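You operate a simulated robot arm through the tools that you are given. There is no shell and no other tool. Be economical: measure what you need, move in short steps, check, and stop when the job is done.

Carry out the task below with a simulated robot arm. There is one attempt and no reset: what you move stays moved.

## Task
Wipe the white casing's wall, stick the reject label there and lay it on the reject mat.
Fine: wipe with the orange rag and put it back on the prep mat; the label sits square on the wiped patch. What is to be rubbed or washed off counts as gone when no trace of it is left.

It is judged by the outcome, as a careful person would: the job done as asked, and still so three seconds after it is handed in. It fails if anything else is knocked over, pushed out of place, dropped, spilled or broken.

## Robot
A 7-joint arm with a two-finger parallel gripper on a trunk, on a base that drives. Base frame: it is fixed to the floor where the robot stands at the start and does not move with it; the origin is under the middle of the robot, x ahead of it, y to its left, z up; the surface under the hand at the start is at about z = 952. Readings come in mm, degrees, newtons and seconds.
With the tool pointing down near the work surface it reaches from about 340 to 740 mm from the robot's upright axis, wherever it stands. Its first joint turns from -115.0 to 115.0 degrees. Places, roughly: prep mat [600, 100, 1000]; reject mat [500, 600, 700]; side wall of the white casing [500, -500, 1000]. Payload 3.91 kg.
The TCP is the grasp point between the finger pads, 30 mm short of the fingertips. In the tool frame z runs along the fingers and y along their closing line. Largest opening 110 mm; finger width 20, thickness 10; the body of the gripper, 48 by 112 mm, starts 55 mm behind the TCP.
Orientation is told as [roll, pitch, yaw] about the base's x, y, z axes, in that order, counted from this pose: with the fingers straight down and closing along the base's y, the tool's x points along the base's -x, its y along +y and its z along -z.

## Interface
- The arm moves only by the tool nudge_tool. Its argument "motion" is a list of rows, each a list of 7 numbers: the shift along the tool's x, y, z in units of 500 mm (1.0 is 500 mm), then the turn, a rotation vector about the tool's x, y, z in units of 180 degrees (1.0 is 180 degrees), then the closure, from 0 (fully open) to 1 (shut). In form: [[tx, ty, tz, rx, ry, rz, hand], ...]. A call has 1 to 12 rows; each row is the pose to reach, as a shift and turn from the pose commanded when the call began, along the tool's axes at that moment. A call with a number of a shift or a turn outside -1 to 1 is refused whole. A row lasts 0.2 s, in which the tool goes at most 50 mm and 8.6 degrees; a call with a longer step from one row to the next is refused whole, and so is a gripper value outside its range. Where a pose cannot be reached the arm comes as near as it can. A force on the tool above 40 N (or 10 N above the force at the start of the call, whichever is more), or a blocked arm, ends the call early, and 0.2 s more pass. The fingers move at their own pace (about 108 mm/s each) and stop on an object; they squeeze with about 34 N. The grip force told is the motor's: it shows also when the fingers shut on nothing. Time passes only in rows, and 0.2 s behind the last, so rows that repeat a pose let the fingers close. The reply holds the time, the measured pose of the TCP, the force on the tool along the base axes, the opening and the grip force, in the units named above and with some noise, with the torque about the TCP (base axes, N m) and any sound that the robot's microphone picked up.
- Cameras (640 x 400 px; columns grow to the right, rows downward): "scene" is now at [9.3, 143.4, 1772.2]; the picture's right is [-0.12, -0.99, 0.00], its down [-0.84, 0.10, -0.54] and it looks along [0.53, -0.06, -0.84] (base axes); focal length 268 px, centre (320, 200). "wrist" rides on the gripper at [72, 17, -103] in the tool frame; the picture's right is [-0.23, 0.97, 0.00], its down [-0.76, -0.18, -0.62] and it looks along [-0.61, -0.14, 0.78] (tool axes); focal length 222 px, centre (320, 200). There is no depth. A picture from a camera that has moved, and an enlarged one, comes with that camera's place and axes in the base frame and with its lens.
- capture(camera): a new picture of that camera. The clock stands still meanwhile.
- lift_body(by): slides the trunk up (or, below 0, down) by that many mm; the arm and the scene camera ride with it, the base frame stays. It gives what a move gives, with no picture.
- roll_base(legs): drives the robot by 1 to 6 legs, each [ahead, turn to the left] in mm and degrees, along the robot's own axes; the way and the turn of a leg run together, so that a leg with both is an arc; at most 1500 mm and 180 degrees a leg. The arm and the cameras ride along, it lands a little off, and it stops where it bumps. It gives what a move gives.
- head_to(pan, tilt): turns the head with the scene camera to pan (to the left, within 155 degrees either way) and tilt (down, from -29 to 69), counted from straight ahead of the robot. It gives what a move gives.
- enlarge(camera, box): a new picture of the part [left, top, right, bottom] of that camera's present view, enlarged. The clock stands still meanwhile.
- sign_off(): hands the job in; it is judged then, once.

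Go step by step. Nothing tells you exact positions but the pictures and the camera data: compare them with the known pose of the tool, close in by small moves and look again before you grip or let go. The budget is 120 turns and 90 pictures, counting those below and the enlarged ones. Unless the task says otherwise, let go and move clear before handing in, and close with one line.

The tools are called after "Emit:" by a JSON object that holds its "method" and its "body". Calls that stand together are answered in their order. nudge_tool: Moves the arm, as the interface text tells. Its arguments: {"type":"object","properties":{"motion":{"type":"array","items":{"type":"array","items":{"type":"number"}}}},"required":["motion"]} The other tools are called the same way: lift_body (by) slides the trunk up or down; roll_base (legs) drives the base; head_to (pan, tilt) turns the head that bears the scene camera; capture (camera) takes a picture; enlarge (camera, box) takes an enlarged picture of a part of a camera's view; sign_off () hands the job in.

At the start:

```text
t: 0.0
ee_pos: [497.2, 54.4, 1257.4]
tool_rot: [0.0, 0.0, 0.0]
contact_force: [-0.2, -0.7, 0.3]
torque: [0.03, 0.02, -0.01]
finger_gap: 109.9
grasp_force: 0.0
trunk travel left (down, up): [-900.0, 90.0]
robot x, y, heading: [0.2, 1.6, 0.2]
head pan, tilt: [-6.8, 57.5]
```

scene: 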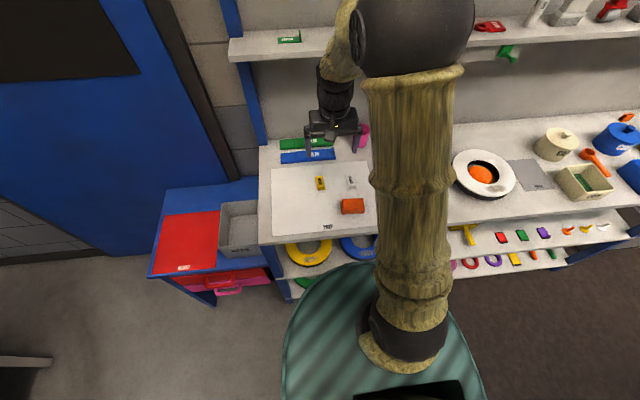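
wrist: 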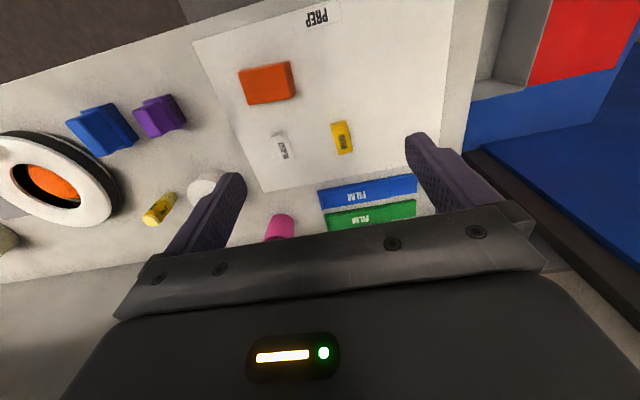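

I see the prep mat with an orange rag, a red mat on the left on a lower surface and several things to the right. I'll take a closer look at the details before moving.

Emit:
{"method": "enlarge", "body": {"camera": "scene", "box": [240, 100, 400, 240]}}

Emit:
{"method": "enlarge", "body": {"camera": "scene", "box": [440, 90, 640, 220]}}

Emit:
{"method": "enlarge", "body": {"camera": "wrist", "box": [0, 0, 420, 262]}}

Emit:
{"method": "head_to", "body": {"pan": -45, "tilt": 45}}

Emit:
{"method": "capture", "body": {"camera": "scene"}}

```text
2.86 times, centred on (320, 170) of scene
camera zoom: at [9.3, 143.4, 1772.2], right [-0.12, -0.99, 0.0], down [-0.84, 0.1, -0.54], along [0.53, -0.06, -0.84], focal length 766 px, centre (320, 286)
```

zoom: 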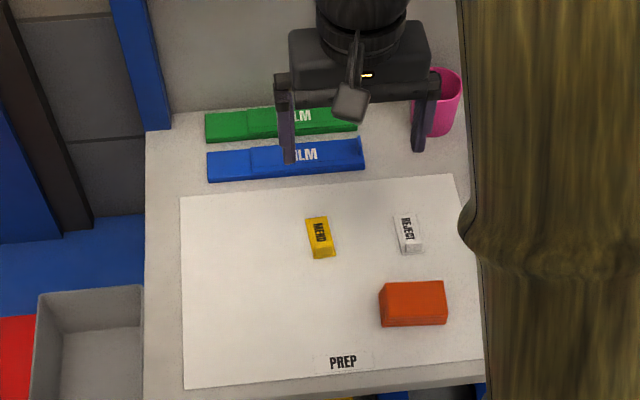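

```text
3.08 times, centred on (540, 155) of scene
camera zoom: at [9.3, 143.4, 1772.2], right [-0.12, -0.99, 0.0], down [-0.84, 0.1, -0.54], along [0.53, -0.06, -0.84], focal length 825 px, centre (-357, 338)
```

zoom: 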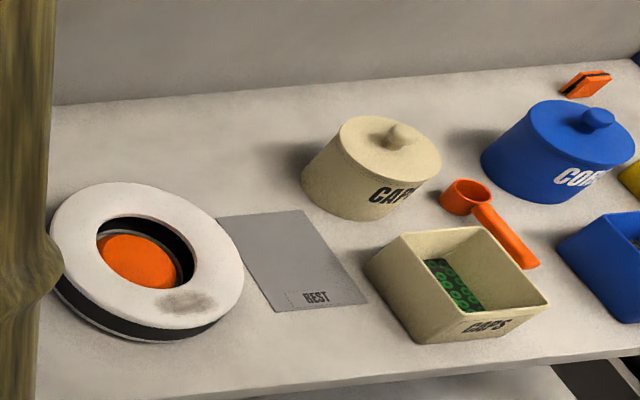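

```text
1.52 times, centred on (210, 131) of wrist
camera zoom: at [424.4, 70.2, 1359.9], right [0.23, 0.97, 0.0], down [0.76, -0.18, 0.62], along [0.61, -0.14, -0.78], focal length 338 px, centre (488, 305)
```

zoom: 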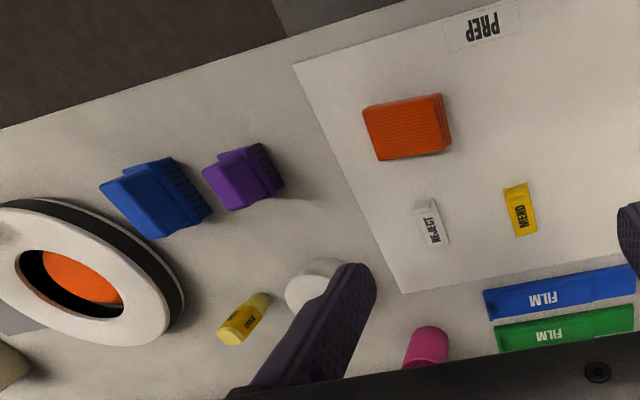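

```text
t: 1.0
ee_pos: [495.7, 55.4, 1257.6]
tool_rot: [0.0, 0.0, -0.1]
contact_force: [-0.2, 0.0, -0.8]
torque: [0.02, -0.03, 0.01]
finger_gap: 109.8
grasp_force: 0.0
trunk travel left (down, up): [-900.0, 90.0]
robot x, y, heading: [-0.7, 2.2, -0.1]
head pan, tilt: [-45.0, 45.0]
```

```text
84 pictures are left
camera scene: at [-2.1, 94.2, 1788.7], right [-0.71, -0.71, 0.0], down [-0.5, 0.5, -0.71], along [0.5, -0.5, -0.71], focal length 268 px, centre (320, 200)
```

scene: 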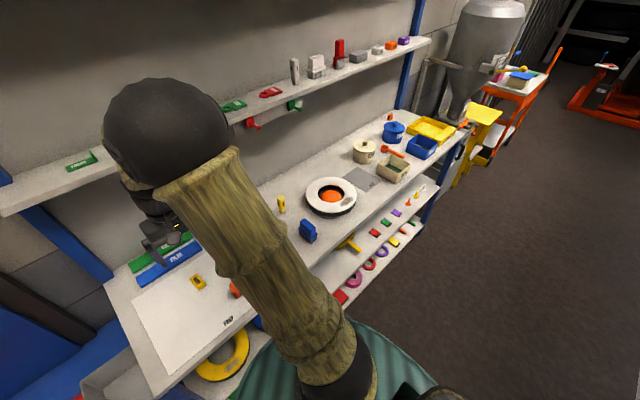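

The white casing lies flat on the bench like a tyre, with a grey smudge on its upper side. I'll look closer at it and its surroundings.

Emit:
{"method": "enlarge", "body": {"camera": "scene", "box": [260, 150, 420, 250]}}

Emit:
{"method": "head_to", "body": {"pan": 35, "tilt": 50}}

Emit:
{"method": "capture", "body": {"camera": "scene"}}

```text
4.00 times, centred on (340, 200) of scene
camera zoom: at [-2.1, 94.2, 1788.7], right [-0.71, -0.71, 0.0], down [-0.5, 0.5, -0.71], along [0.5, -0.5, -0.71], focal length 1072 px, centre (240, 200)
```

zoom: 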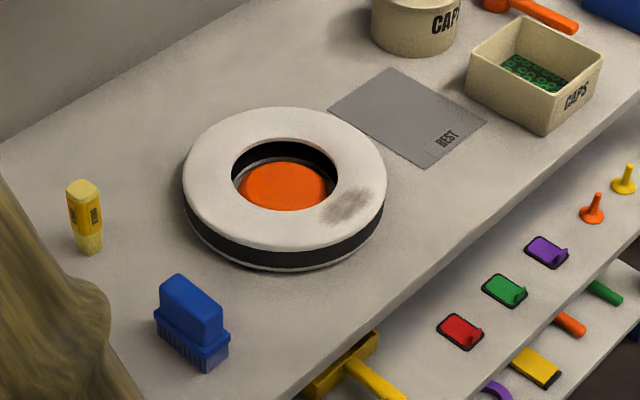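

```text
t: 2.6
ee_pos: [495.6, 54.8, 1257.5]
tool_rot: [-0.1, 0.1, 0.0]
contact_force: [-0.2, 1.0, 0.0]
torque: [0.0, 0.03, 0.0]
finger_gap: 110.2
grasp_force: 0.0
trunk travel left (down, up): [-900.0, 90.0]
robot x, y, heading: [-0.8, 3.5, -0.1]
head pan, tilt: [35.0, 50.0]
```

```text
82 pictures are left
camera scene: at [3.4, 195.7, 1781.8], right [0.57, -0.82, 0.0], down [-0.63, -0.44, -0.64], along [0.53, 0.37, -0.77], focal length 268 px, centre (320, 200)
```

scene: 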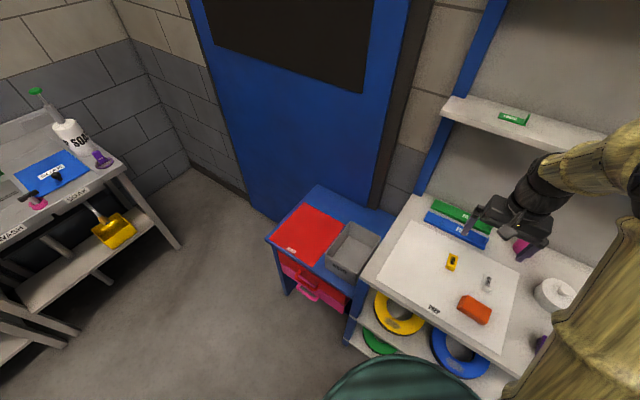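

The rag is near (474, -23), the reject label near (592, -38), and the smudge near (466, -535). I'll shift the base about 220 mm to the right so that both the mat and the casing are in reach.

Emit:
{"method": "roll_base", "body": {"legs": [[-120, 0], [0, -90], [220, 0], [0, 90], [120, 0]]}}

Emit:
{"method": "head_to", "body": {"pan": 20, "tilt": 55}}

Emit:
{"method": "capture", "body": {"camera": "scene"}}

Emit:
{"method": "capture", "body": {"camera": "wrist"}}

```text
t: 17.5
ee_pos: [492.3, -168.8, 1257.8]
tool_rot: [0.0, 0.1, -0.1]
contact_force: [0.6, -0.4, 0.5]
torque: [-0.04, -0.01, 0.0]
finger_gap: 109.9
grasp_force: 0.1
trunk travel left (down, up): [-900.0, 90.0]
robot x, y, heading: [-7.7, -225.8, -0.4]
head pan, tilt: [35.0, 50.0]
```

```text
t: 18.3
ee_pos: [493.1, -169.7, 1257.6]
tool_rot: [-0.1, 0.0, -0.1]
contact_force: [0.7, -0.4, 0.0]
torque: [0.02, 0.02, 0.0]
finger_gap: 110.3
grasp_force: 0.0
trunk travel left (down, up): [-900.0, 90.0]
robot x, y, heading: [-5.5, -221.2, -0.3]
head pan, tilt: [20.0, 55.0]
```

```text
81 pictures are left
camera scene: at [4.9, -46.9, 1775.3], right [0.34, -0.94, 0.0], down [-0.77, -0.28, -0.57], along [0.54, 0.19, -0.82], focal length 268 px, centre (320, 200)
```

scene: 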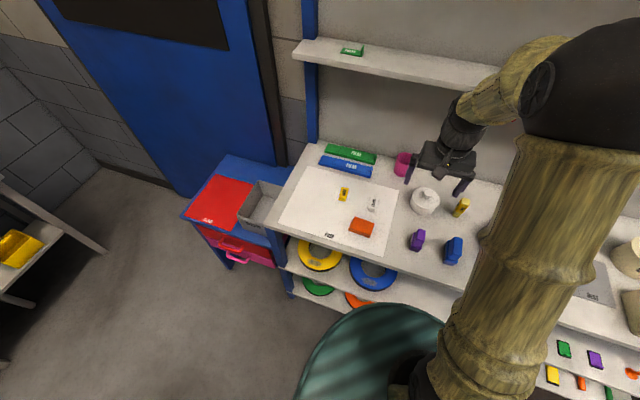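

```text
80 pictures are left
camera wrist: at [420.4, -153.7, 1360.1], right [0.23, 0.97, 0.0], down [0.76, -0.18, 0.62], along [0.61, -0.14, -0.78], focal length 222 px, centre (320, 200)
```

wrist: 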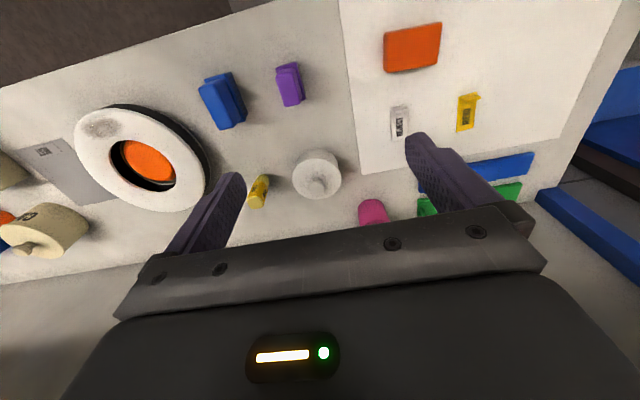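

The view now covers the rag, the label and the casing. I'll zoom in to measure them.

Emit:
{"method": "enlarge", "body": {"camera": "scene", "box": [320, 175, 400, 245]}}

Emit:
{"method": "enlarge", "body": {"camera": "wrist", "box": [340, 0, 520, 150]}}

Emit:
{"method": "enlarge", "body": {"camera": "wrist", "box": [50, 80, 250, 230]}}

```text
5.71 times, centred on (360, 210) of scene
camera zoom: at [4.9, -46.9, 1775.3], right [0.34, -0.94, 0.0], down [-0.77, -0.28, -0.57], along [0.54, 0.19, -0.82], focal length 1532 px, centre (91, 143)
```

zoom: 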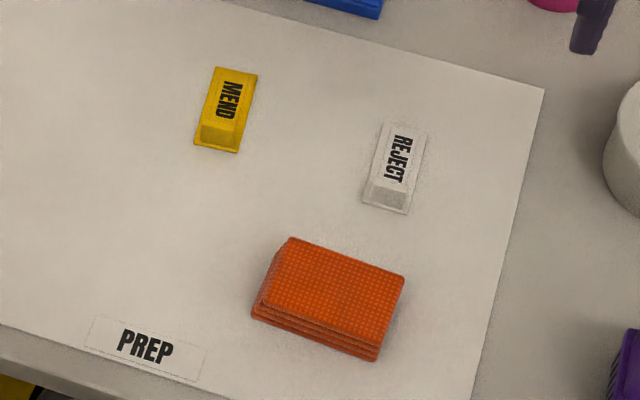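

```text
2.67 times, centred on (430, 75) of wrist
camera zoom: at [420.4, -153.7, 1360.1], right [0.23, 0.97, 0.0], down [0.76, -0.18, 0.62], along [0.61, -0.14, -0.78], focal length 592 px, centre (27, 533)
```

zoom: 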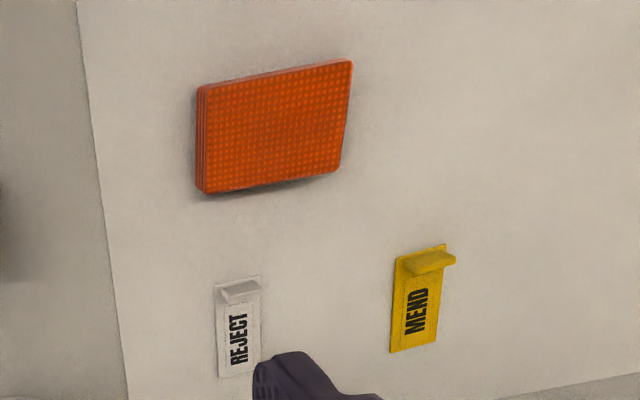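

```text
2.67 times, centred on (150, 155) of wrist
camera zoom: at [420.4, -153.7, 1360.1], right [0.23, 0.97, 0.0], down [0.76, -0.18, 0.62], along [0.61, -0.14, -0.78], focal length 592 px, centre (773, 320)
```

zoom: 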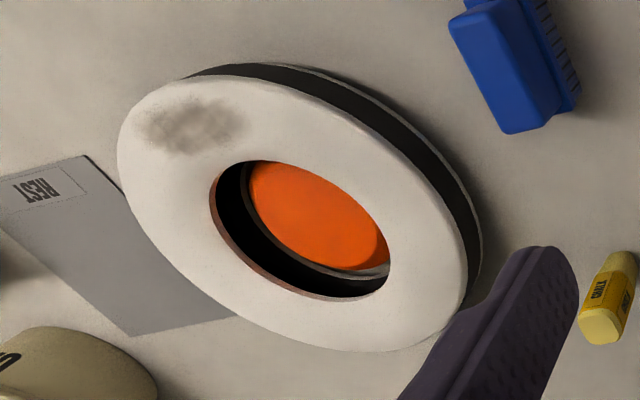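

Rag centre is about (480, -31), roughly 72 mm along y, 48 mm along x and 20 mm thick. I'll move above it with the fingers open.

Emit:
{"method": "nudge_tool", "body": {"motion": [[0.005, 0.056, 0.071, 0, 0, 0, 0], [0.01, 0.112, 0.142, 0, 0, 0, 0], [0.016, 0.168, 0.213, 0, 0, 0, 0], [0.021, 0.224, 0.284, 0, 0, 0, 0], [0.026, 0.278, 0.355, 0, 0, 0, 0], [0.026, 0.278, 0.42, 0, 0, 0, 0], [0.026, 0.278, 0.42, 0, 0, 0, 0]]}}

Emit:
{"method": "capture", "body": {"camera": "wrist"}}

Emit:
{"method": "enlarge", "body": {"camera": "scene", "box": [310, 165, 410, 245]}}

```text
t: 19.9
ee_pos: [480.2, -30.2, 1047.3]
tool_rot: [0.0, 0.0, -0.1]
contact_force: [-0.3, 0.1, -0.1]
torque: [-0.02, -0.03, 0.01]
finger_gap: 110.2
grasp_force: 0.1
trunk travel left (down, up): [-900.0, 90.0]
robot x, y, heading: [-5.0, -220.8, -0.3]
head pan, tilt: [20.0, 55.0]
```

```text
76 pictures are left
camera wrist: at [408.3, -13.9, 1150.2], right [0.23, 0.97, 0.0], down [0.76, -0.18, 0.62], along [0.61, -0.14, -0.78], focal length 222 px, centre (320, 200)
```

wrist: 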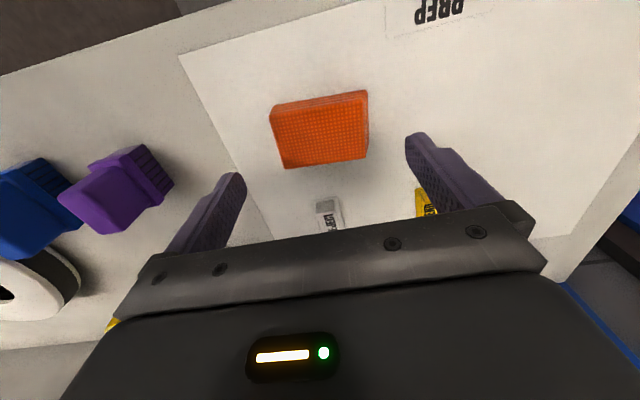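

```text
5.00 times, centred on (360, 205) of scene
camera zoom: at [4.4, -46.6, 1775.2], right [0.34, -0.94, 0.0], down [-0.77, -0.28, -0.57], along [0.54, 0.19, -0.82], focal length 1340 px, centre (120, 175)
```

zoom: 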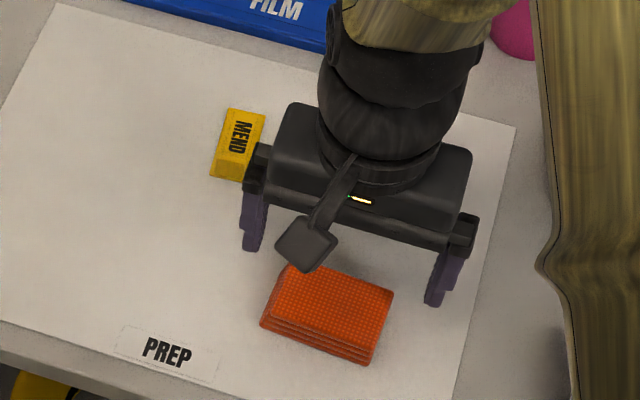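

The rag sits centred between the fingers. I'll go down until the fingertips are just above the mat, then close.

Emit:
{"method": "nudge_tool", "body": {"motion": [[0.005, 0, 0.06, 0, 0, 0, 0], [0.005, 0, 0.114, 0, 0, 0, 0], [0.005, 0, 0.114, 0, 0, 0, 0]]}}

Emit:
{"method": "capture", "body": {"camera": "wrist"}}

Emit:
{"method": "enlarge", "body": {"camera": "scene", "box": [310, 165, 410, 245]}}

```text
t: 20.7
ee_pos: [477.7, -29.4, 990.2]
tool_rot: [-0.1, 0.0, -0.1]
contact_force: [0.3, 0.2, -0.3]
torque: [-0.01, 0.01, 0.0]
finger_gap: 110.3
grasp_force: 0.2
trunk travel left (down, up): [-900.0, 90.0]
robot x, y, heading: [-2.1, -225.8, -0.1]
head pan, tilt: [20.0, 55.0]
```

```text
74 pictures are left
camera wrist: at [405.3, -14.6, 1093.5], right [0.23, 0.97, 0.0], down [0.76, -0.18, 0.62], along [0.61, -0.14, -0.78], focal length 222 px, centre (320, 200)
```

wrist: 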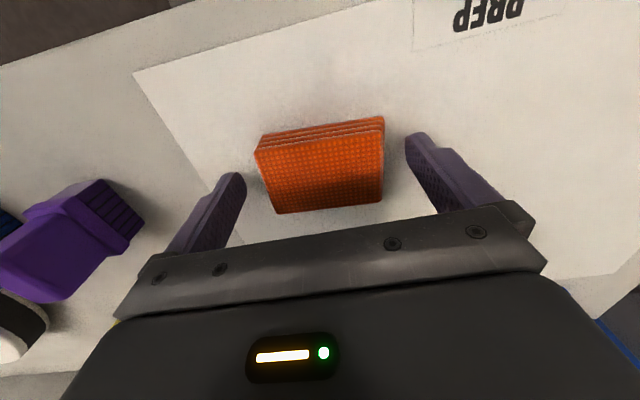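

```text
5.00 times, centred on (360, 205) of scene
camera zoom: at [4.9, -46.9, 1775.3], right [0.34, -0.94, 0.0], down [-0.77, -0.28, -0.57], along [0.54, 0.19, -0.82], focal length 1340 px, centre (120, 175)
```

zoom: 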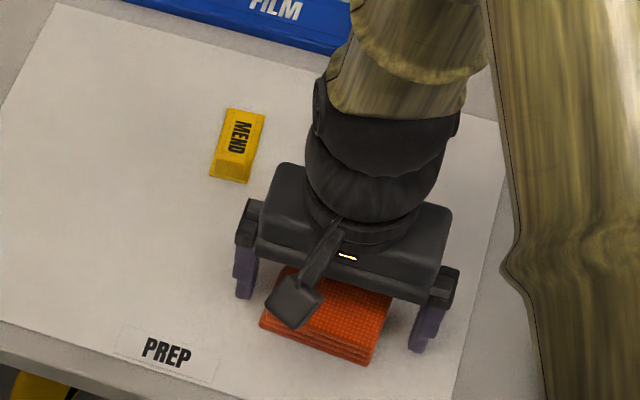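

Alignment is good, so I'll close on the rag.

Emit:
{"method": "nudge_tool", "body": {"motion": [[0, 0, 0.004, 0, 0, 0, 0], [0, 0, 0.004, 0, 0, 0, 1], [0, 0, 0.004, 0, 0, 0, 1], [0, 0, 0.004, 0, 0, 0, 1], [0, 0, 0.004, 0, 0, 0, 1]]}}

Emit:
{"method": "nudge_tool", "body": {"motion": [[0, 0, -0.05, 0, 0, 0, 1], [0, 0, -0.1, 0, 0, 0, 1], [0, 0, -0.2, 0, 0, 0, 1]]}}

Emit:
{"method": "capture", "body": {"camera": "wrist"}}

Emit:
{"method": "enlarge", "body": {"camera": "scene", "box": [310, 145, 410, 225]}}

```text
t: 21.9
ee_pos: [477.2, -30.0, 989.1]
tool_rot: [0.0, 0.0, -0.1]
contact_force: [1.1, -0.2, 0.3]
torque: [0.03, 0.01, -0.04]
finger_gap: 79.3
grasp_force: 33.5
trunk travel left (down, up): [-900.0, 90.0]
robot x, y, heading: [-3.0, -221.6, -0.2]
head pan, tilt: [20.0, 55.0]
```

```text
t: 22.7
ee_pos: [473.0, -32.3, 1089.5]
tool_rot: [0.0, 0.0, 0.1]
contact_force: [-1.1, 0.0, 0.1]
torque: [0.01, -0.04, 0.01]
finger_gap: 79.1
grasp_force: 34.0
trunk travel left (down, up): [-900.0, 90.0]
robot x, y, heading: [-1.8, -221.5, -0.5]
head pan, tilt: [20.0, 55.0]
```

```text
72 pictures are left
camera wrist: at [401.7, -16.9, 1191.8], right [0.23, 0.97, 0.0], down [0.76, -0.18, 0.62], along [0.61, -0.14, -0.78], focal length 222 px, centre (320, 200)
```

wrist: 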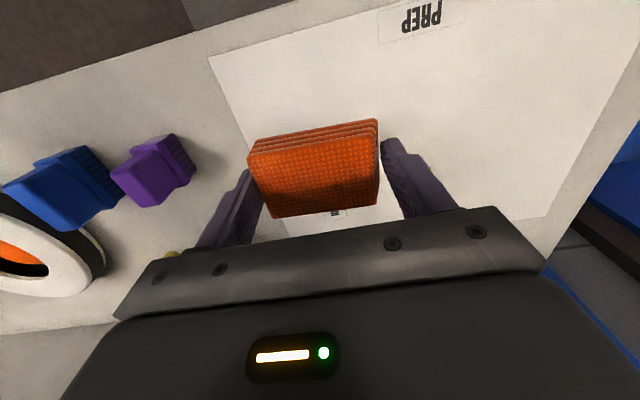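

```text
5.00 times, centred on (360, 185) of scene
camera zoom: at [2.7, -48.1, 1775.3], right [0.34, -0.94, 0.0], down [-0.77, -0.28, -0.57], along [0.54, 0.19, -0.82], focal length 1340 px, centre (120, 275)
```

zoom: 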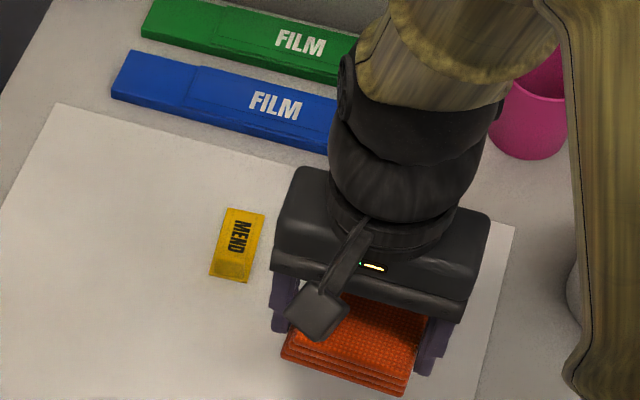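

The rag is held firmly. I'll raise it and carry it towards the casing, stopping short of the smudge for a look.

Emit:
{"method": "nudge_tool", "body": {"motion": [[0, 0, -0.08, 0, 0, 0, 1], [0, -0.05, -0.12, 0, 0, 0, 1], [0, -0.15, -0.12, 0, 0, 0, 1], [0, -0.25, -0.12, 0, 0, 0, 1], [0, -0.35, -0.12, 0, 0, 0, 1], [0, -0.45, -0.12, 0, 0, 0, 1], [0, -0.55, -0.12, 0, 0, 0, 1], [0, -0.65, -0.12, 0, 0, 0, 1], [0, -0.74, -0.12, 0, 0, 0, 1], [0, -0.78, -0.12, 0, 0, 0, 1], [0, -0.78, -0.12, 0, 0, 0, 1]]}}

Emit:
{"method": "head_to", "body": {"pan": -35, "tilt": 55}}

Emit:
{"method": "capture", "body": {"camera": "wrist"}}

Emit:
{"method": "capture", "body": {"camera": "scene"}}

```text
t: 25.1
ee_pos: [476.6, -422.5, 1148.4]
tool_rot: [0.0, 0.0, 0.0]
contact_force: [0.4, -0.3, -0.3]
torque: [-0.02, 0.01, -0.01]
finger_gap: 78.8
grasp_force: 33.9
trunk travel left (down, up): [-900.0, 90.0]
robot x, y, heading: [-4.0, -225.1, -0.2]
head pan, tilt: [20.0, 55.0]
```

```text
t: 26.3
ee_pos: [476.6, -422.2, 1147.6]
tool_rot: [0.0, 0.0, 0.0]
contact_force: [-0.7, 0.4, -0.5]
torque: [0.01, 0.0, 0.0]
finger_gap: 78.9
grasp_force: 34.2
trunk travel left (down, up): [-900.0, 90.0]
robot x, y, heading: [-4.5, -223.1, -0.3]
head pan, tilt: [-35.0, 55.0]
```

```text
70 pictures are left
camera wrist: at [404.9, -406.5, 1250.2], right [0.23, 0.97, 0.0], down [0.76, -0.18, 0.62], along [0.61, -0.14, -0.78], focal length 222 px, centre (320, 200)
```

wrist: 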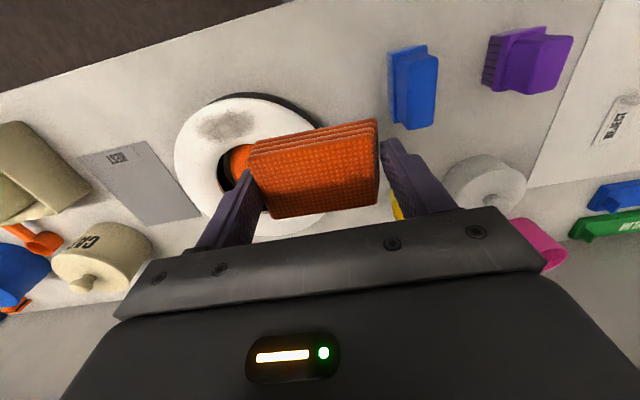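

```text
69 pictures are left
camera scene: at [-3.8, -113.0, 1775.3], right [-0.58, -0.82, 0.0], down [-0.67, 0.47, -0.57], along [0.47, -0.33, -0.82], focal length 268 px, centre (320, 200)
```

scene: 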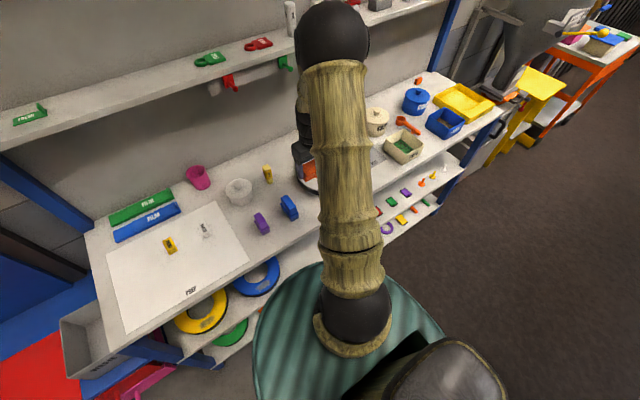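

The smudge is at about (469, -533) on a top surface near z 995. I'll position the rag over it and descend to just above.

Emit:
{"method": "nudge_tool", "body": {"motion": [[0.01, -0.08, 0, 0, 0, 0, 1], [0.015, -0.16, 0.0, 0, 0, 0, 1], [0.017, -0.222, 0.05, 0, 0, 0, 1], [0.017, -0.222, 0.13, 0, 0, 0, 1], [0.017, -0.222, 0.19, 0, 0, 0, 1], [0.017, -0.222, 0.19, 0, 0, 0, 1]]}}

Emit:
{"method": "capture", "body": {"camera": "wrist"}}

```text
t: 27.7
ee_pos: [467.3, -532.1, 1053.7]
tool_rot: [0.0, 0.0, -0.2]
contact_force: [-0.1, -0.2, -0.2]
torque: [0.01, 0.01, 0.03]
finger_gap: 79.2
grasp_force: 33.6
trunk travel left (down, up): [-900.0, 90.0]
robot x, y, heading: [-6.4, -224.4, -0.4]
head pan, tilt: [-35.0, 55.0]
```

```text
68 pictures are left
camera wrist: at [395.5, -516.4, 1155.8], right [0.23, 0.97, 0.0], down [0.76, -0.18, 0.62], along [0.61, -0.14, -0.78], focal length 222 px, centre (320, 200)
```

wrist: 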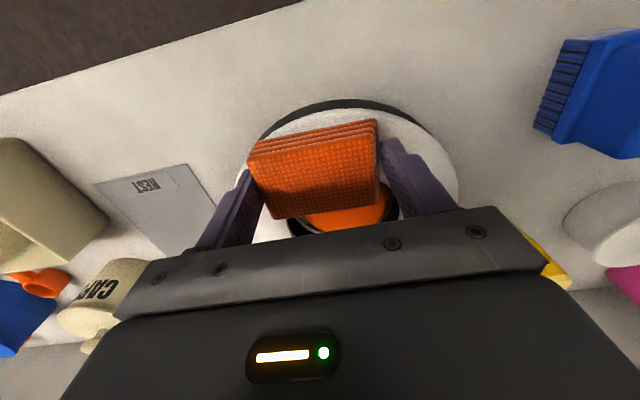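

The rag covers the smudge. I'll descend gently and watch the force.

Emit:
{"method": "nudge_tool", "body": {"motion": [[0, 0, 0.01, 0, 0, 0, 1], [0, 0, 0.02, 0, 0, 0, 1], [0, 0, 0.03, 0, 0, 0, 1], [0, 0, 0.038, 0, 0, 0, 1], [0, 0, 0.038, 0, 0, 0, 1]]}}

```text
t: 28.9
ee_pos: [469.0, -532.1, 1038.9]
tool_rot: [-0.3, -0.4, -0.1]
contact_force: [2.8, -1.3, 38.9]
torque: [0.03, 0.3, -0.09]
finger_gap: 78.8
grasp_force: 34.1
trunk travel left (down, up): [-900.0, 90.0]
robot x, y, heading: [-8.3, -224.7, -0.5]
head pan, tilt: [-35.0, 55.0]
```

Contact at about z 1039. I'll back off to a lighter press and rub back and forth.

Emit:
{"method": "nudge_tool", "body": {"motion": [[0, 0, -0.005, 0, 0, 0, 1], [0, 0.02, -0.005, 0, 0, 0, 1], [0, 0, -0.005, 0, 0, 0, 1], [0, -0.02, -0.005, 0, 0, 0, 1], [0, -0.04, -0.005, 0, 0, 0, 1], [0, -0.02, -0.005, 0, 0, 0, 1], [0, 0, -0.005, 0, 0, 0, 1], [0, 0.02, -0.005, 0, 0, 0, 1], [0, 0.04, -0.005, 0, 0, 0, 1], [0, 0.02, -0.005, 0, 0, 0, 1], [0, 0, -0.005, 0, 0, 0, 1]]}}

```text
t: 31.3
ee_pos: [466.9, -526.5, 1038.1]
tool_rot: [0.1, -0.1, 0.1]
contact_force: [1.4, 16.7, 22.1]
torque: [0.48, 0.01, 0.02]
finger_gap: 78.8
grasp_force: 33.3
trunk travel left (down, up): [-900.0, 90.0]
robot x, y, heading: [-4.2, -223.4, -0.4]
head pan, tilt: [-35.0, 55.0]
```

Friction shows real rubbing. A few more strokes along both axes, then I'll lift and look.

Emit:
{"method": "nudge_tool", "body": {"motion": [[0, 0, -0.001, 0, 0, 0, 1], [0.02, -0.02, -0.001, 0, 0, 0, 1], [0.02, 0.02, -0.001, 0, 0, 0, 1], [-0.01, 0.02, -0.001, 0, 0, 0, 1], [-0.01, -0.02, -0.001, 0, 0, 0, 1], [0.02, -0.02, -0.001, 0, 0, 0, 1], [0.0, 0.03, -0.001, 0, 0, 0, 1], [0.0, -0.03, -0.001, 0, 0, 0, 1], [0, 0, -0.001, 0, 0, 0, 1]]}}

Emit:
{"method": "nudge_tool", "body": {"motion": [[0, 0, -0.05, 0, 0, 0, 1], [0, 0.05, -0.14, 0, 0, 0, 1], [0, 0.13, -0.2, 0, 0, 0, 1], [0, 0.21, -0.22, 0, 0, 0, 1], [0, 0.21, -0.22, 0, 0, 0, 1]]}}

Emit:
{"method": "capture", "body": {"camera": "wrist"}}

Emit:
{"method": "enlarge", "body": {"camera": "wrist", "box": [160, 80, 320, 180]}}

```text
t: 33.3
ee_pos: [468.1, -535.5, 1038.2]
tool_rot: [-0.3, -0.1, -0.2]
contact_force: [1.8, -13.5, 15.6]
torque: [-0.17, 0.22, 0.13]
finger_gap: 78.6
grasp_force: 33.6
trunk travel left (down, up): [-900.0, 90.0]
robot x, y, heading: [-2.7, -223.9, -0.0]
head pan, tilt: [-35.0, 55.0]
```

```text
refused: row 2 steps farther than a row can; nothing moved
```

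```text
67 pictures are left
camera wrist: at [395.2, -518.3, 1139.5], right [0.23, 0.97, 0.0], down [0.76, -0.18, 0.63], along [0.61, -0.15, -0.78], focal length 222 px, centre (320, 200)
```

wrist: 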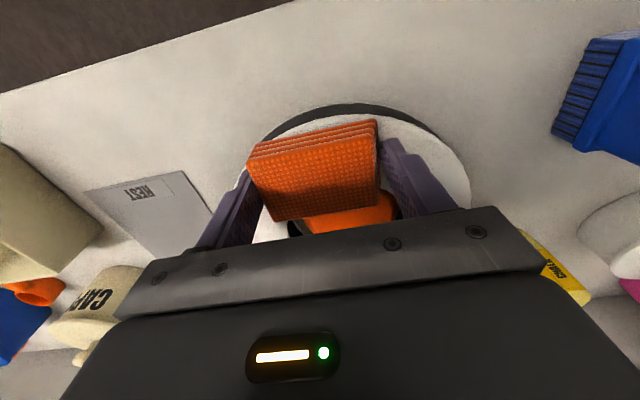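

```text
4.00 times, centred on (240, 130) of wrist
camera zoom: at [395.2, -518.3, 1139.5], right [0.23, 0.97, 0.0], down [0.76, -0.18, 0.63], along [0.61, -0.15, -0.78], focal length 888 px, centre (640, 480)
```

zoom: 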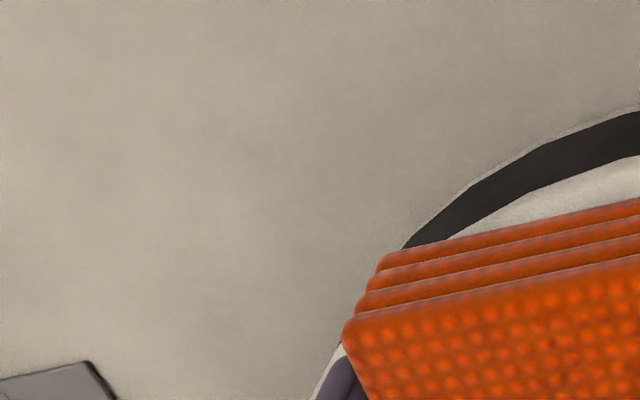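

The lift was refused because its steps were too long. I'll redo it with shorter ones.

Emit:
{"method": "nudge_tool", "body": {"motion": [[0, 0, -0.05, 0, 0, 0, 1], [0, 0.02, -0.13, 0, 0, 0, 1], [0, 0.08, -0.2, 0, 0, 0, 1], [0, 0.16, -0.22, 0, 0, 0, 1], [0, 0.21, -0.22, 0, 0, 0, 1], [0, 0.21, -0.22, 0, 0, 0, 1]]}}

Emit:
{"method": "enlarge", "body": {"camera": "wrist", "box": [150, 70, 350, 230]}}

```text
t: 34.7
ee_pos: [468.9, -427.0, 1147.5]
tool_rot: [-0.1, 0.1, -0.1]
contact_force: [-0.5, 0.4, -0.3]
torque: [-0.01, 0.0, -0.01]
finger_gap: 78.7
grasp_force: 33.6
trunk travel left (down, up): [-900.0, 90.0]
robot x, y, heading: [-6.0, -223.2, -0.3]
head pan, tilt: [-35.0, 55.0]
```

```text
2.50 times, centred on (250, 150) of wrist
camera zoom: at [396.1, -412.0, 1249.4], right [0.23, 0.97, 0.0], down [0.76, -0.18, 0.62], along [0.61, -0.14, -0.78], focal length 555 px, centre (495, 325)
```

zoom: 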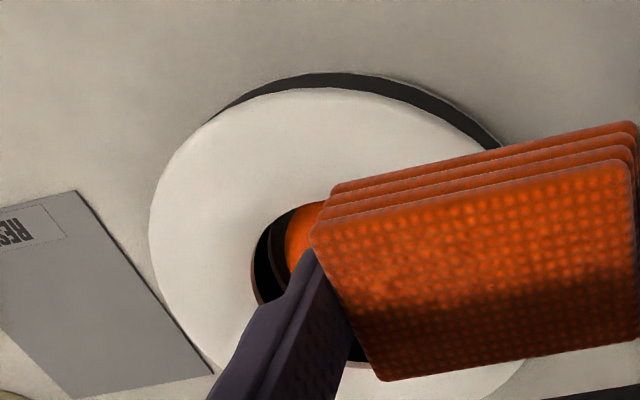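

The smudge appears gone. A tight zoom to make sure no trace remains.

Emit:
{"method": "enlarge", "body": {"camera": "wrist", "box": [195, 95, 285, 155]}}

```text
6.67 times, centred on (240, 125) of wrist
camera zoom: at [396.1, -412.0, 1249.4], right [0.23, 0.97, 0.0], down [0.76, -0.18, 0.62], along [0.61, -0.14, -0.78], focal length 1481 px, centre (853, 700)
```

zoom: 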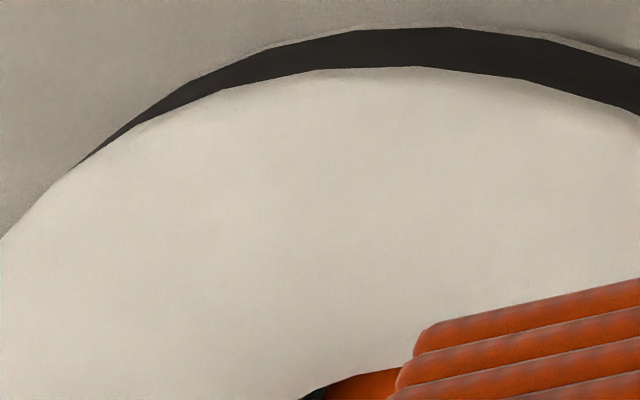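

The wall is spotless. I'll take the rag back to where it lay on the prep mat.

Emit:
{"method": "nudge_tool", "body": {"motion": [[0, 0.08, -0.01, 0, 0, 0, 1], [0, 0.17, -0.01, 0, 0, 0, 1], [0, 0.26, -0.01, 0, 0, 0, 1], [-0.005, 0.35, -0.01, 0, 0, 0, 1], [-0.01, 0.44, -0.01, 0, 0, 0, 1], [-0.015, 0.53, -0.01, 0, 0, 0, 1], [-0.018, 0.62, -0.01, 0, 0, 0, 1], [-0.018, 0.71, -0.01, 0, 0, 0, 1], [-0.018, 0.794, 0.0, 0, 0, 0, 1], [-0.018, 0.794, 0.09, 0, 0, 0, 1], [-0.018, 0.794, 0.18, 0, 0, 0, 1], [-0.018, 0.794, 0.27, 0, 0, 0, 1]]}}

Emit:
{"method": "capture", "body": {"camera": "wrist"}}

```text
t: 37.3
ee_pos: [478.1, -28.5, 1014.5]
tool_rot: [-0.1, 0.0, -0.1]
contact_force: [-0.1, 0.4, 0.2]
torque: [0.0, 0.04, 0.01]
finger_gap: 78.6
grasp_force: 33.9
trunk travel left (down, up): [-900.0, 90.0]
robot x, y, heading: [-3.3, -225.9, -0.4]
head pan, tilt: [-35.0, 55.0]
```

```text
63 pictures are left
camera wrist: at [406.3, -13.2, 1116.5], right [0.23, 0.97, 0.0], down [0.76, -0.18, 0.62], along [0.61, -0.14, -0.78], focal length 222 px, centre (320, 200)
```

wrist: 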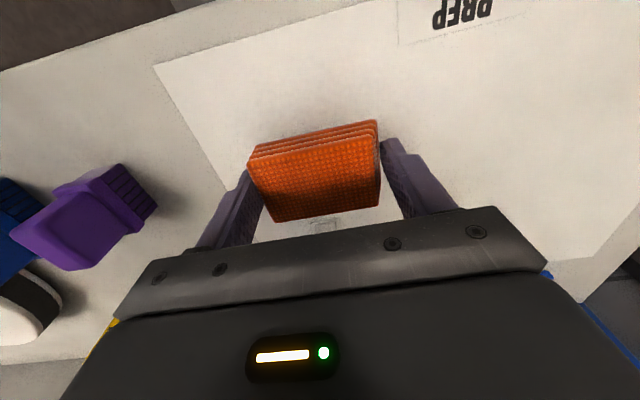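

The rag is above its old spot and the area is clear. I'll set it down and let go.

Emit:
{"method": "nudge_tool", "body": {"motion": [[0, 0, 0.025, 0, 0, 0, 1], [0, 0, 0.043, 0, 0, 0, 1], [0, 0, 0.05, 0, 0, 0, 1], [0, 0, 0.05, 0, 0, 0, 1]]}}

Emit:
{"method": "nudge_tool", "body": {"motion": [[0, 0, 0, 0, 0, 0, 0.15], [0, 0, 0, 0, 0, 0, 0], [0, 0, 0, 0, 0, 0, 0], [0, 0, -0.06, 0, 0, 0, 0], [0, 0, -0.16, 0, 0, 0, 0], [0, 0, -0.26, 0, 0, 0, 0], [0, 0, -0.26, 0, 0, 0, 0]]}}

Emit:
{"method": "capture", "body": {"camera": "wrist"}}

Emit:
{"method": "enlarge", "body": {"camera": "wrist", "box": [270, 140, 430, 240]}}

```text
t: 38.3
ee_pos: [477.8, -29.8, 988.5]
tool_rot: [0.1, 0.0, -0.1]
contact_force: [0.1, 0.3, -0.7]
torque: [0.0, 0.03, 0.0]
finger_gap: 78.8
grasp_force: 34.1
trunk travel left (down, up): [-900.0, 90.0]
robot x, y, heading: [-7.0, -225.6, -0.2]
head pan, tilt: [-35.0, 55.0]
```

```text
t: 39.9
ee_pos: [479.1, -27.9, 1117.5]
tool_rot: [0.1, 0.1, -0.1]
contact_force: [0.0, 0.3, -0.8]
torque: [0.02, 0.0, 0.0]
finger_gap: 110.0
grasp_force: 0.1
trunk travel left (down, up): [-900.0, 90.0]
robot x, y, heading: [-5.5, -223.0, -0.3]
head pan, tilt: [-35.0, 55.0]
```

```text
62 pictures are left
camera wrist: at [407.0, -12.7, 1219.9], right [0.23, 0.97, 0.0], down [0.76, -0.18, 0.62], along [0.61, -0.14, -0.78], focal length 222 px, centre (320, 200)
```

wrist: 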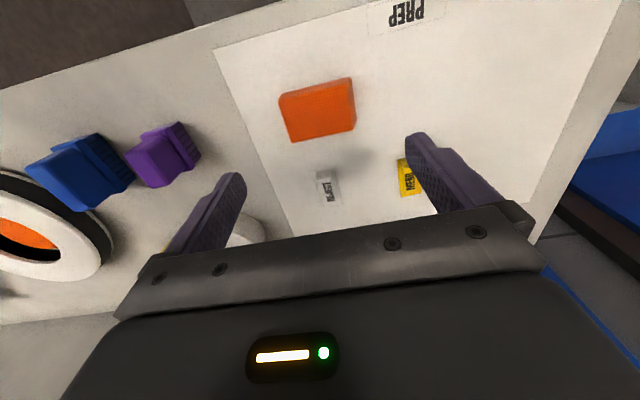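

```text
4.00 times, centred on (350, 190) of wrist
camera zoom: at [407.0, -12.7, 1219.9], right [0.23, 0.97, 0.0], down [0.76, -0.18, 0.62], along [0.61, -0.14, -0.78], focal length 888 px, centre (200, 240)
```

zoom: 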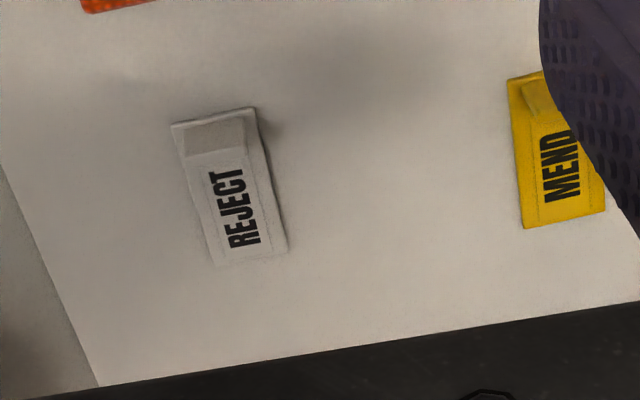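

The rag is back. The label is axis-aligned, about 66 × 30 mm, centred at (595, -43), with a raised tab at its near end, around x 565–580. I'll move closer for a better look at the tab.

Emit:
{"method": "nudge_tool", "body": {"motion": [[-0.06, -0.015, 0.03, 0, 0, 0, 0], [-0.12, -0.031, 0.06, 0, 0, 0, 0], [-0.15, -0.031, 0.12, 0, 0, 0, 0], [-0.15, -0.031, 0.12, 0, 0, 0, 0]]}}

Emit:
{"method": "head_to", "body": {"pan": 20, "tilt": 50}}

Emit:
{"method": "enlarge", "body": {"camera": "wrist", "box": [260, 100, 420, 200]}}

Emit:
{"method": "capture", "body": {"camera": "scene"}}

```text
t: 40.9
ee_pos: [550.9, -44.9, 1058.2]
tool_rot: [0.1, 0.0, -0.1]
contact_force: [-1.4, -0.5, 0.8]
torque: [0.04, -0.01, -0.01]
finger_gap: 109.9
grasp_force: 0.1
trunk travel left (down, up): [-900.0, 90.0]
robot x, y, heading: [-3.4, -221.9, -0.5]
head pan, tilt: [-35.0, 55.0]
```

```text
t: 42.1
ee_pos: [552.1, -45.6, 1058.1]
tool_rot: [0.0, 0.0, -0.1]
contact_force: [0.2, -0.5, -1.1]
torque: [0.0, 0.02, 0.0]
finger_gap: 110.2
grasp_force: 0.1
trunk travel left (down, up): [-900.0, 90.0]
robot x, y, heading: [-4.1, -219.8, -0.5]
head pan, tilt: [20.0, 50.0]
```

```text
4.00 times, centred on (340, 150) of wrist
camera zoom: at [480.7, -29.2, 1160.1], right [0.23, 0.97, 0.0], down [0.76, -0.18, 0.62], along [0.61, -0.14, -0.78], focal length 888 px, centre (240, 400)
```

zoom: 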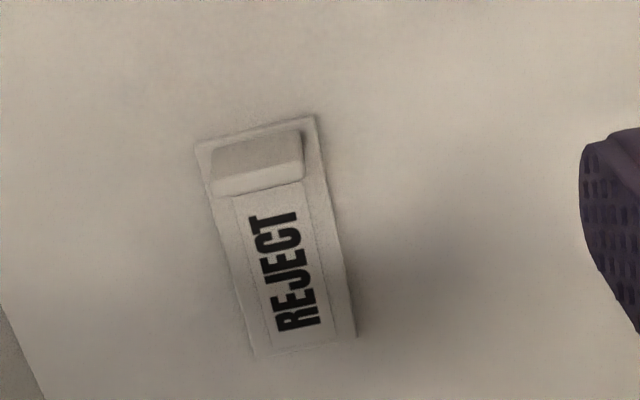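

```text
59 pictures are left
camera scene: at [9.8, -45.4, 1781.8], right [0.34, -0.94, 0.0], down [-0.72, -0.26, -0.64], along [0.61, 0.22, -0.77], focal length 268 px, centre (320, 200)
```

scene: 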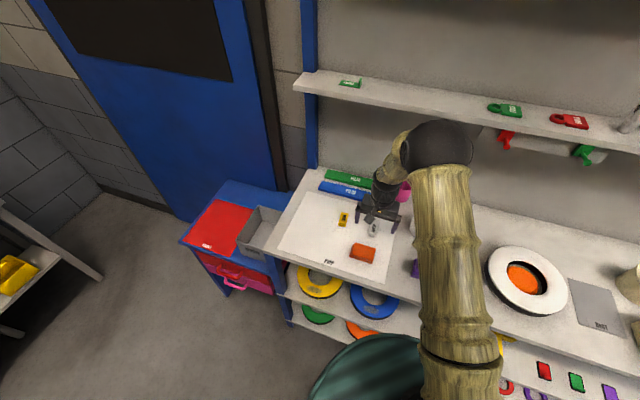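

The tab is a thin upright bar, about 6 mm along x, 21 mm along y and 16 mm tall, at x ≈ 564–570 and y ≈ -44. I'll turn the gripper 90° so the fingers close along x, hold above the tab and check.

Emit:
{"method": "nudge_tool", "body": {"motion": [[-0.003, 0, 0, 0, 0, -0.0455, 0], [-0.006, 0, 0, 0, 0, -0.091, 0], [-0.009, 0, 0, 0, 0, -0.1365, 0], [-0.012, 0, 0, 0, 0, -0.182, 0], [-0.015, 0, 0, 0, 0, -0.2275, 0], [-0.018, 0, 0, 0, 0, -0.273, 0], [-0.021, 0, 0, 0, 0, -0.3185, 0], [-0.024, 0, 0, 0, 0, -0.364, 0], [-0.027, 0, 0, 0, 0, -0.4095, 0], [-0.03, 0, 0, 0, 0, -0.455, 0], [-0.032, 0, 0, 0, 0, -0.5, 0], [-0.032, 0, 0, 0, 0, -0.5, 0]]}}

Emit:
{"method": "capture", "body": {"camera": "wrist"}}

Emit:
{"method": "enlarge", "body": {"camera": "scene", "box": [330, 190, 430, 250]}}

```text
t: 44.8
ee_pos: [568.1, -45.1, 1058.1]
tool_rot: [0.0, -0.1, 90.0]
contact_force: [-0.2, -0.5, 0.1]
torque: [0.0, 0.02, 0.0]
finger_gap: 109.8
grasp_force: 0.0
trunk travel left (down, up): [-900.0, 90.0]
robot x, y, heading: [-3.6, -224.3, -0.2]
head pan, tilt: [20.0, 50.0]
```

```text
58 pictures are left
camera wrist: at [552.2, -118.4, 1160.0], right [-0.97, 0.23, 0.0], down [0.18, 0.76, 0.62], along [0.14, 0.61, -0.78], focal length 222 px, centre (320, 200)
```

wrist: 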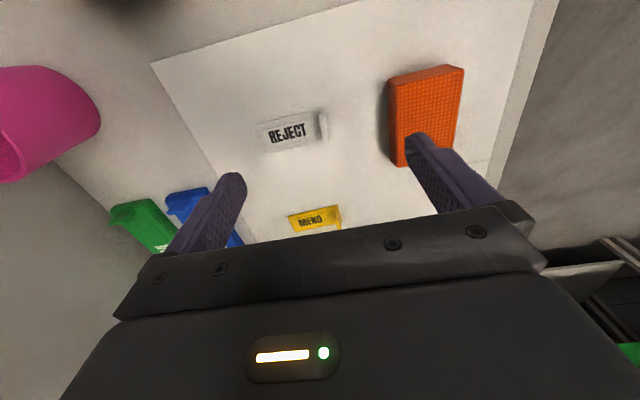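

```text
6.40 times, centred on (380, 220) of scene
camera zoom: at [9.8, -45.2, 1781.7], right [0.34, -0.94, 0.0], down [-0.72, -0.26, -0.64], along [0.6, 0.22, -0.77], focal length 1716 px, centre (-64, 72)
```

zoom: 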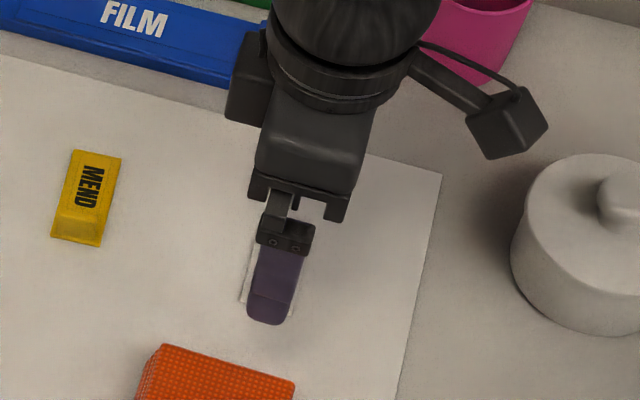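

The near finger would come close to the rag, so I'll part-close the fingers first and zoom on the tab.

Emit:
{"method": "nudge_tool", "body": {"motion": [[0, 0, 0, 0, 0, 0, 0.62], [0, 0, 0, 0, 0, 0, 0.62], [0, 0, 0.04, 0, 0, 0, 0.62], [0, 0, 0.04, 0, 0, 0, 0.62]]}}

Emit:
{"method": "capture", "body": {"camera": "wrist"}}

Emit:
{"method": "enlarge", "body": {"camera": "wrist", "box": [230, 80, 390, 180]}}

```text
t: 45.8
ee_pos: [568.2, -44.3, 1037.5]
tool_rot: [0.0, 0.0, 89.9]
contact_force: [-0.1, 0.1, -0.6]
torque: [0.0, -0.03, 0.0]
finger_gap: 41.8
grasp_force: 0.1
trunk travel left (down, up): [-900.0, 90.0]
robot x, y, heading: [-1.6, -223.0, -0.3]
head pan, tilt: [20.0, 50.0]
```

```text
56 pictures are left
camera wrist: at [551.6, -118.6, 1139.9], right [-0.97, 0.23, 0.0], down [0.18, 0.76, 0.62], along [0.14, 0.61, -0.78], focal length 222 px, centre (320, 200)
```

wrist: 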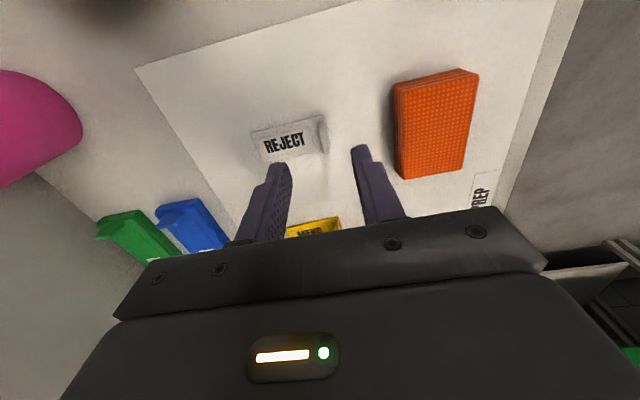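

```text
4.00 times, centred on (310, 130) of wrist
camera zoom: at [551.6, -118.6, 1139.9], right [-0.97, 0.23, 0.0], down [0.18, 0.76, 0.62], along [0.14, 0.61, -0.78], focal length 888 px, centre (360, 480)
```

zoom: 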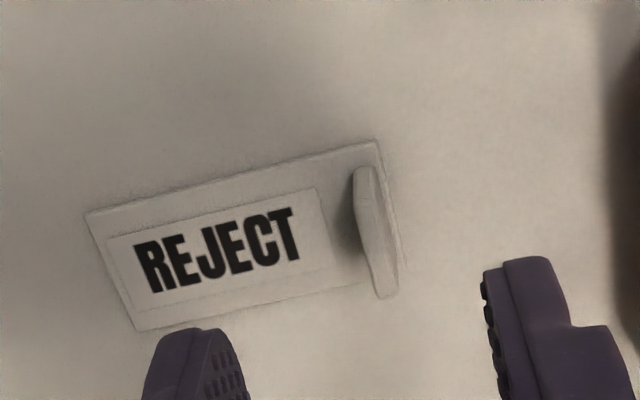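

The tab is a thin upright plate at about x 565, y -45. I'll shift 2.5 mm, go down so the tips stop just above the label plate, and look before gripping.

Emit:
{"method": "nudge_tool", "body": {"motion": [[0, 0.005, 0.03, 0, 0, 0, 0.72], [0, 0.005, 0.07, 0, 0, 0, 0.72], [0, 0.005, 0.09, 0, 0, 0, 0.72], [0, 0.005, 0.09, 0, 0, 0, 0.72]]}}

Emit:
{"method": "enlarge", "body": {"camera": "wrist", "box": [240, 100, 400, 200]}}

Emit:
{"method": "enlarge", "body": {"camera": "scene", "box": [340, 210, 420, 260]}}

```text
t: 46.8
ee_pos: [564.8, -44.7, 990.3]
tool_rot: [-0.1, -0.1, 89.9]
contact_force: [-0.3, -0.3, 0.0]
torque: [0.0, 0.03, 0.04]
finger_gap: 30.9
grasp_force: 0.1
trunk travel left (down, up): [-900.0, 90.0]
robot x, y, heading: [-5.6, -222.6, -0.2]
head pan, tilt: [20.0, 50.0]
```

```text
4.00 times, centred on (320, 150) of wrist
camera zoom: at [548.7, -118.9, 1094.0], right [-0.97, 0.23, 0.0], down [0.18, 0.76, 0.62], along [0.14, 0.61, -0.78], focal length 888 px, centre (320, 400)
```

zoom: 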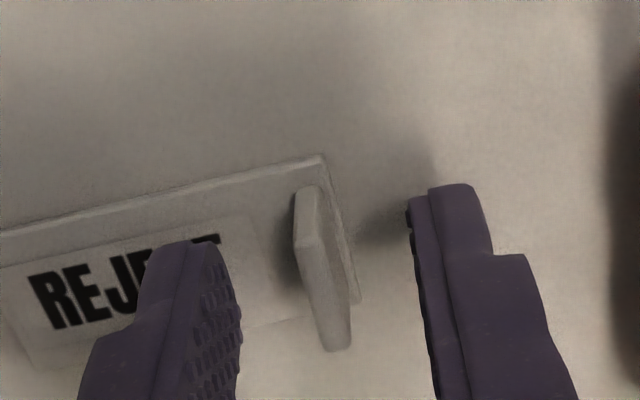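

```text
8.00 times, centred on (380, 235) of scene
camera zoom: at [9.9, -45.3, 1781.7], right [0.34, -0.94, 0.0], down [-0.72, -0.26, -0.64], along [0.6, 0.22, -0.77], focal length 2145 px, centre (-160, -80)
```

zoom: 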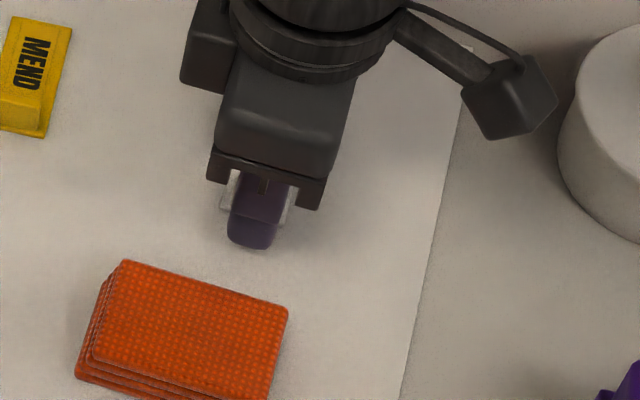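

The tab is between the fingers, nearly centred. Closing on it and lifting a little.

Emit:
{"method": "nudge_tool", "body": {"motion": [[0, 0, 0.002, 0, 0, 0, 0.72], [0, 0, 0.002, 0, 0, 0, 0.85], [0, 0, 0.002, 0, 0, 0, 1], [0, 0, 0.002, 0, 0, 0, 1], [0, 0, 0.002, 0, 0, 0, 1]]}}

Emit:
{"method": "nudge_tool", "body": {"motion": [[0, 0, -0.02, 0, 0, 0, 1], [0, 0, -0.1, 0, 0, 0, 1], [0, 0, -0.18, 0, 0, 0, 1], [0, 0, -0.18, 0, 0, 0, 1]]}}

Emit:
{"method": "capture", "body": {"camera": "wrist"}}

Emit:
{"method": "enlarge", "body": {"camera": "scene", "box": [340, 190, 420, 250]}}

```text
t: 48.0
ee_pos: [566.9, -44.5, 990.5]
tool_rot: [-0.1, 0.0, 90.0]
contact_force: [0.6, 0.2, -0.5]
torque: [-0.01, 0.04, 0.04]
finger_gap: 2.3
grasp_force: 34.1
trunk travel left (down, up): [-900.0, 90.0]
robot x, y, heading: [-2.2, -221.0, -0.3]
head pan, tilt: [20.0, 50.0]
```

```text
t: 49.0
ee_pos: [568.1, -43.4, 1081.2]
tool_rot: [0.1, 0.1, 89.9]
contact_force: [0.0, 0.0, 0.0]
torque: [-0.01, 0.03, 0.01]
finger_gap: 2.4
grasp_force: 34.3
trunk travel left (down, up): [-900.0, 90.0]
robot x, y, heading: [-1.5, -224.9, -0.4]
head pan, tilt: [20.0, 50.0]
```

```text
52 pictures are left
camera wrist: at [551.2, -117.6, 1183.7], right [-0.97, 0.23, 0.0], down [0.18, 0.76, 0.62], along [0.14, 0.61, -0.78], focal length 222 px, centre (320, 200)
```

wrist: 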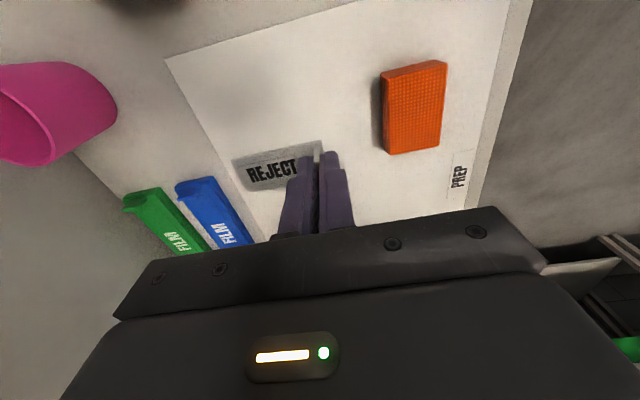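

```text
6.67 times, centred on (380, 220) of scene
camera zoom: at [10.5, -45.0, 1781.7], right [0.34, -0.94, 0.0], down [-0.72, -0.26, -0.64], along [0.6, 0.22, -0.77], focal length 1787 px, centre (-80, 67)
```

zoom: 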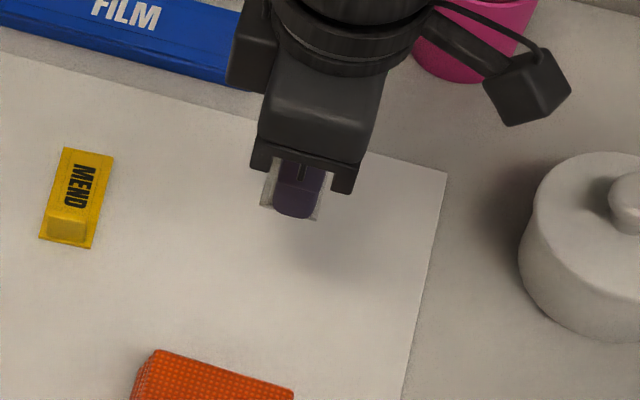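

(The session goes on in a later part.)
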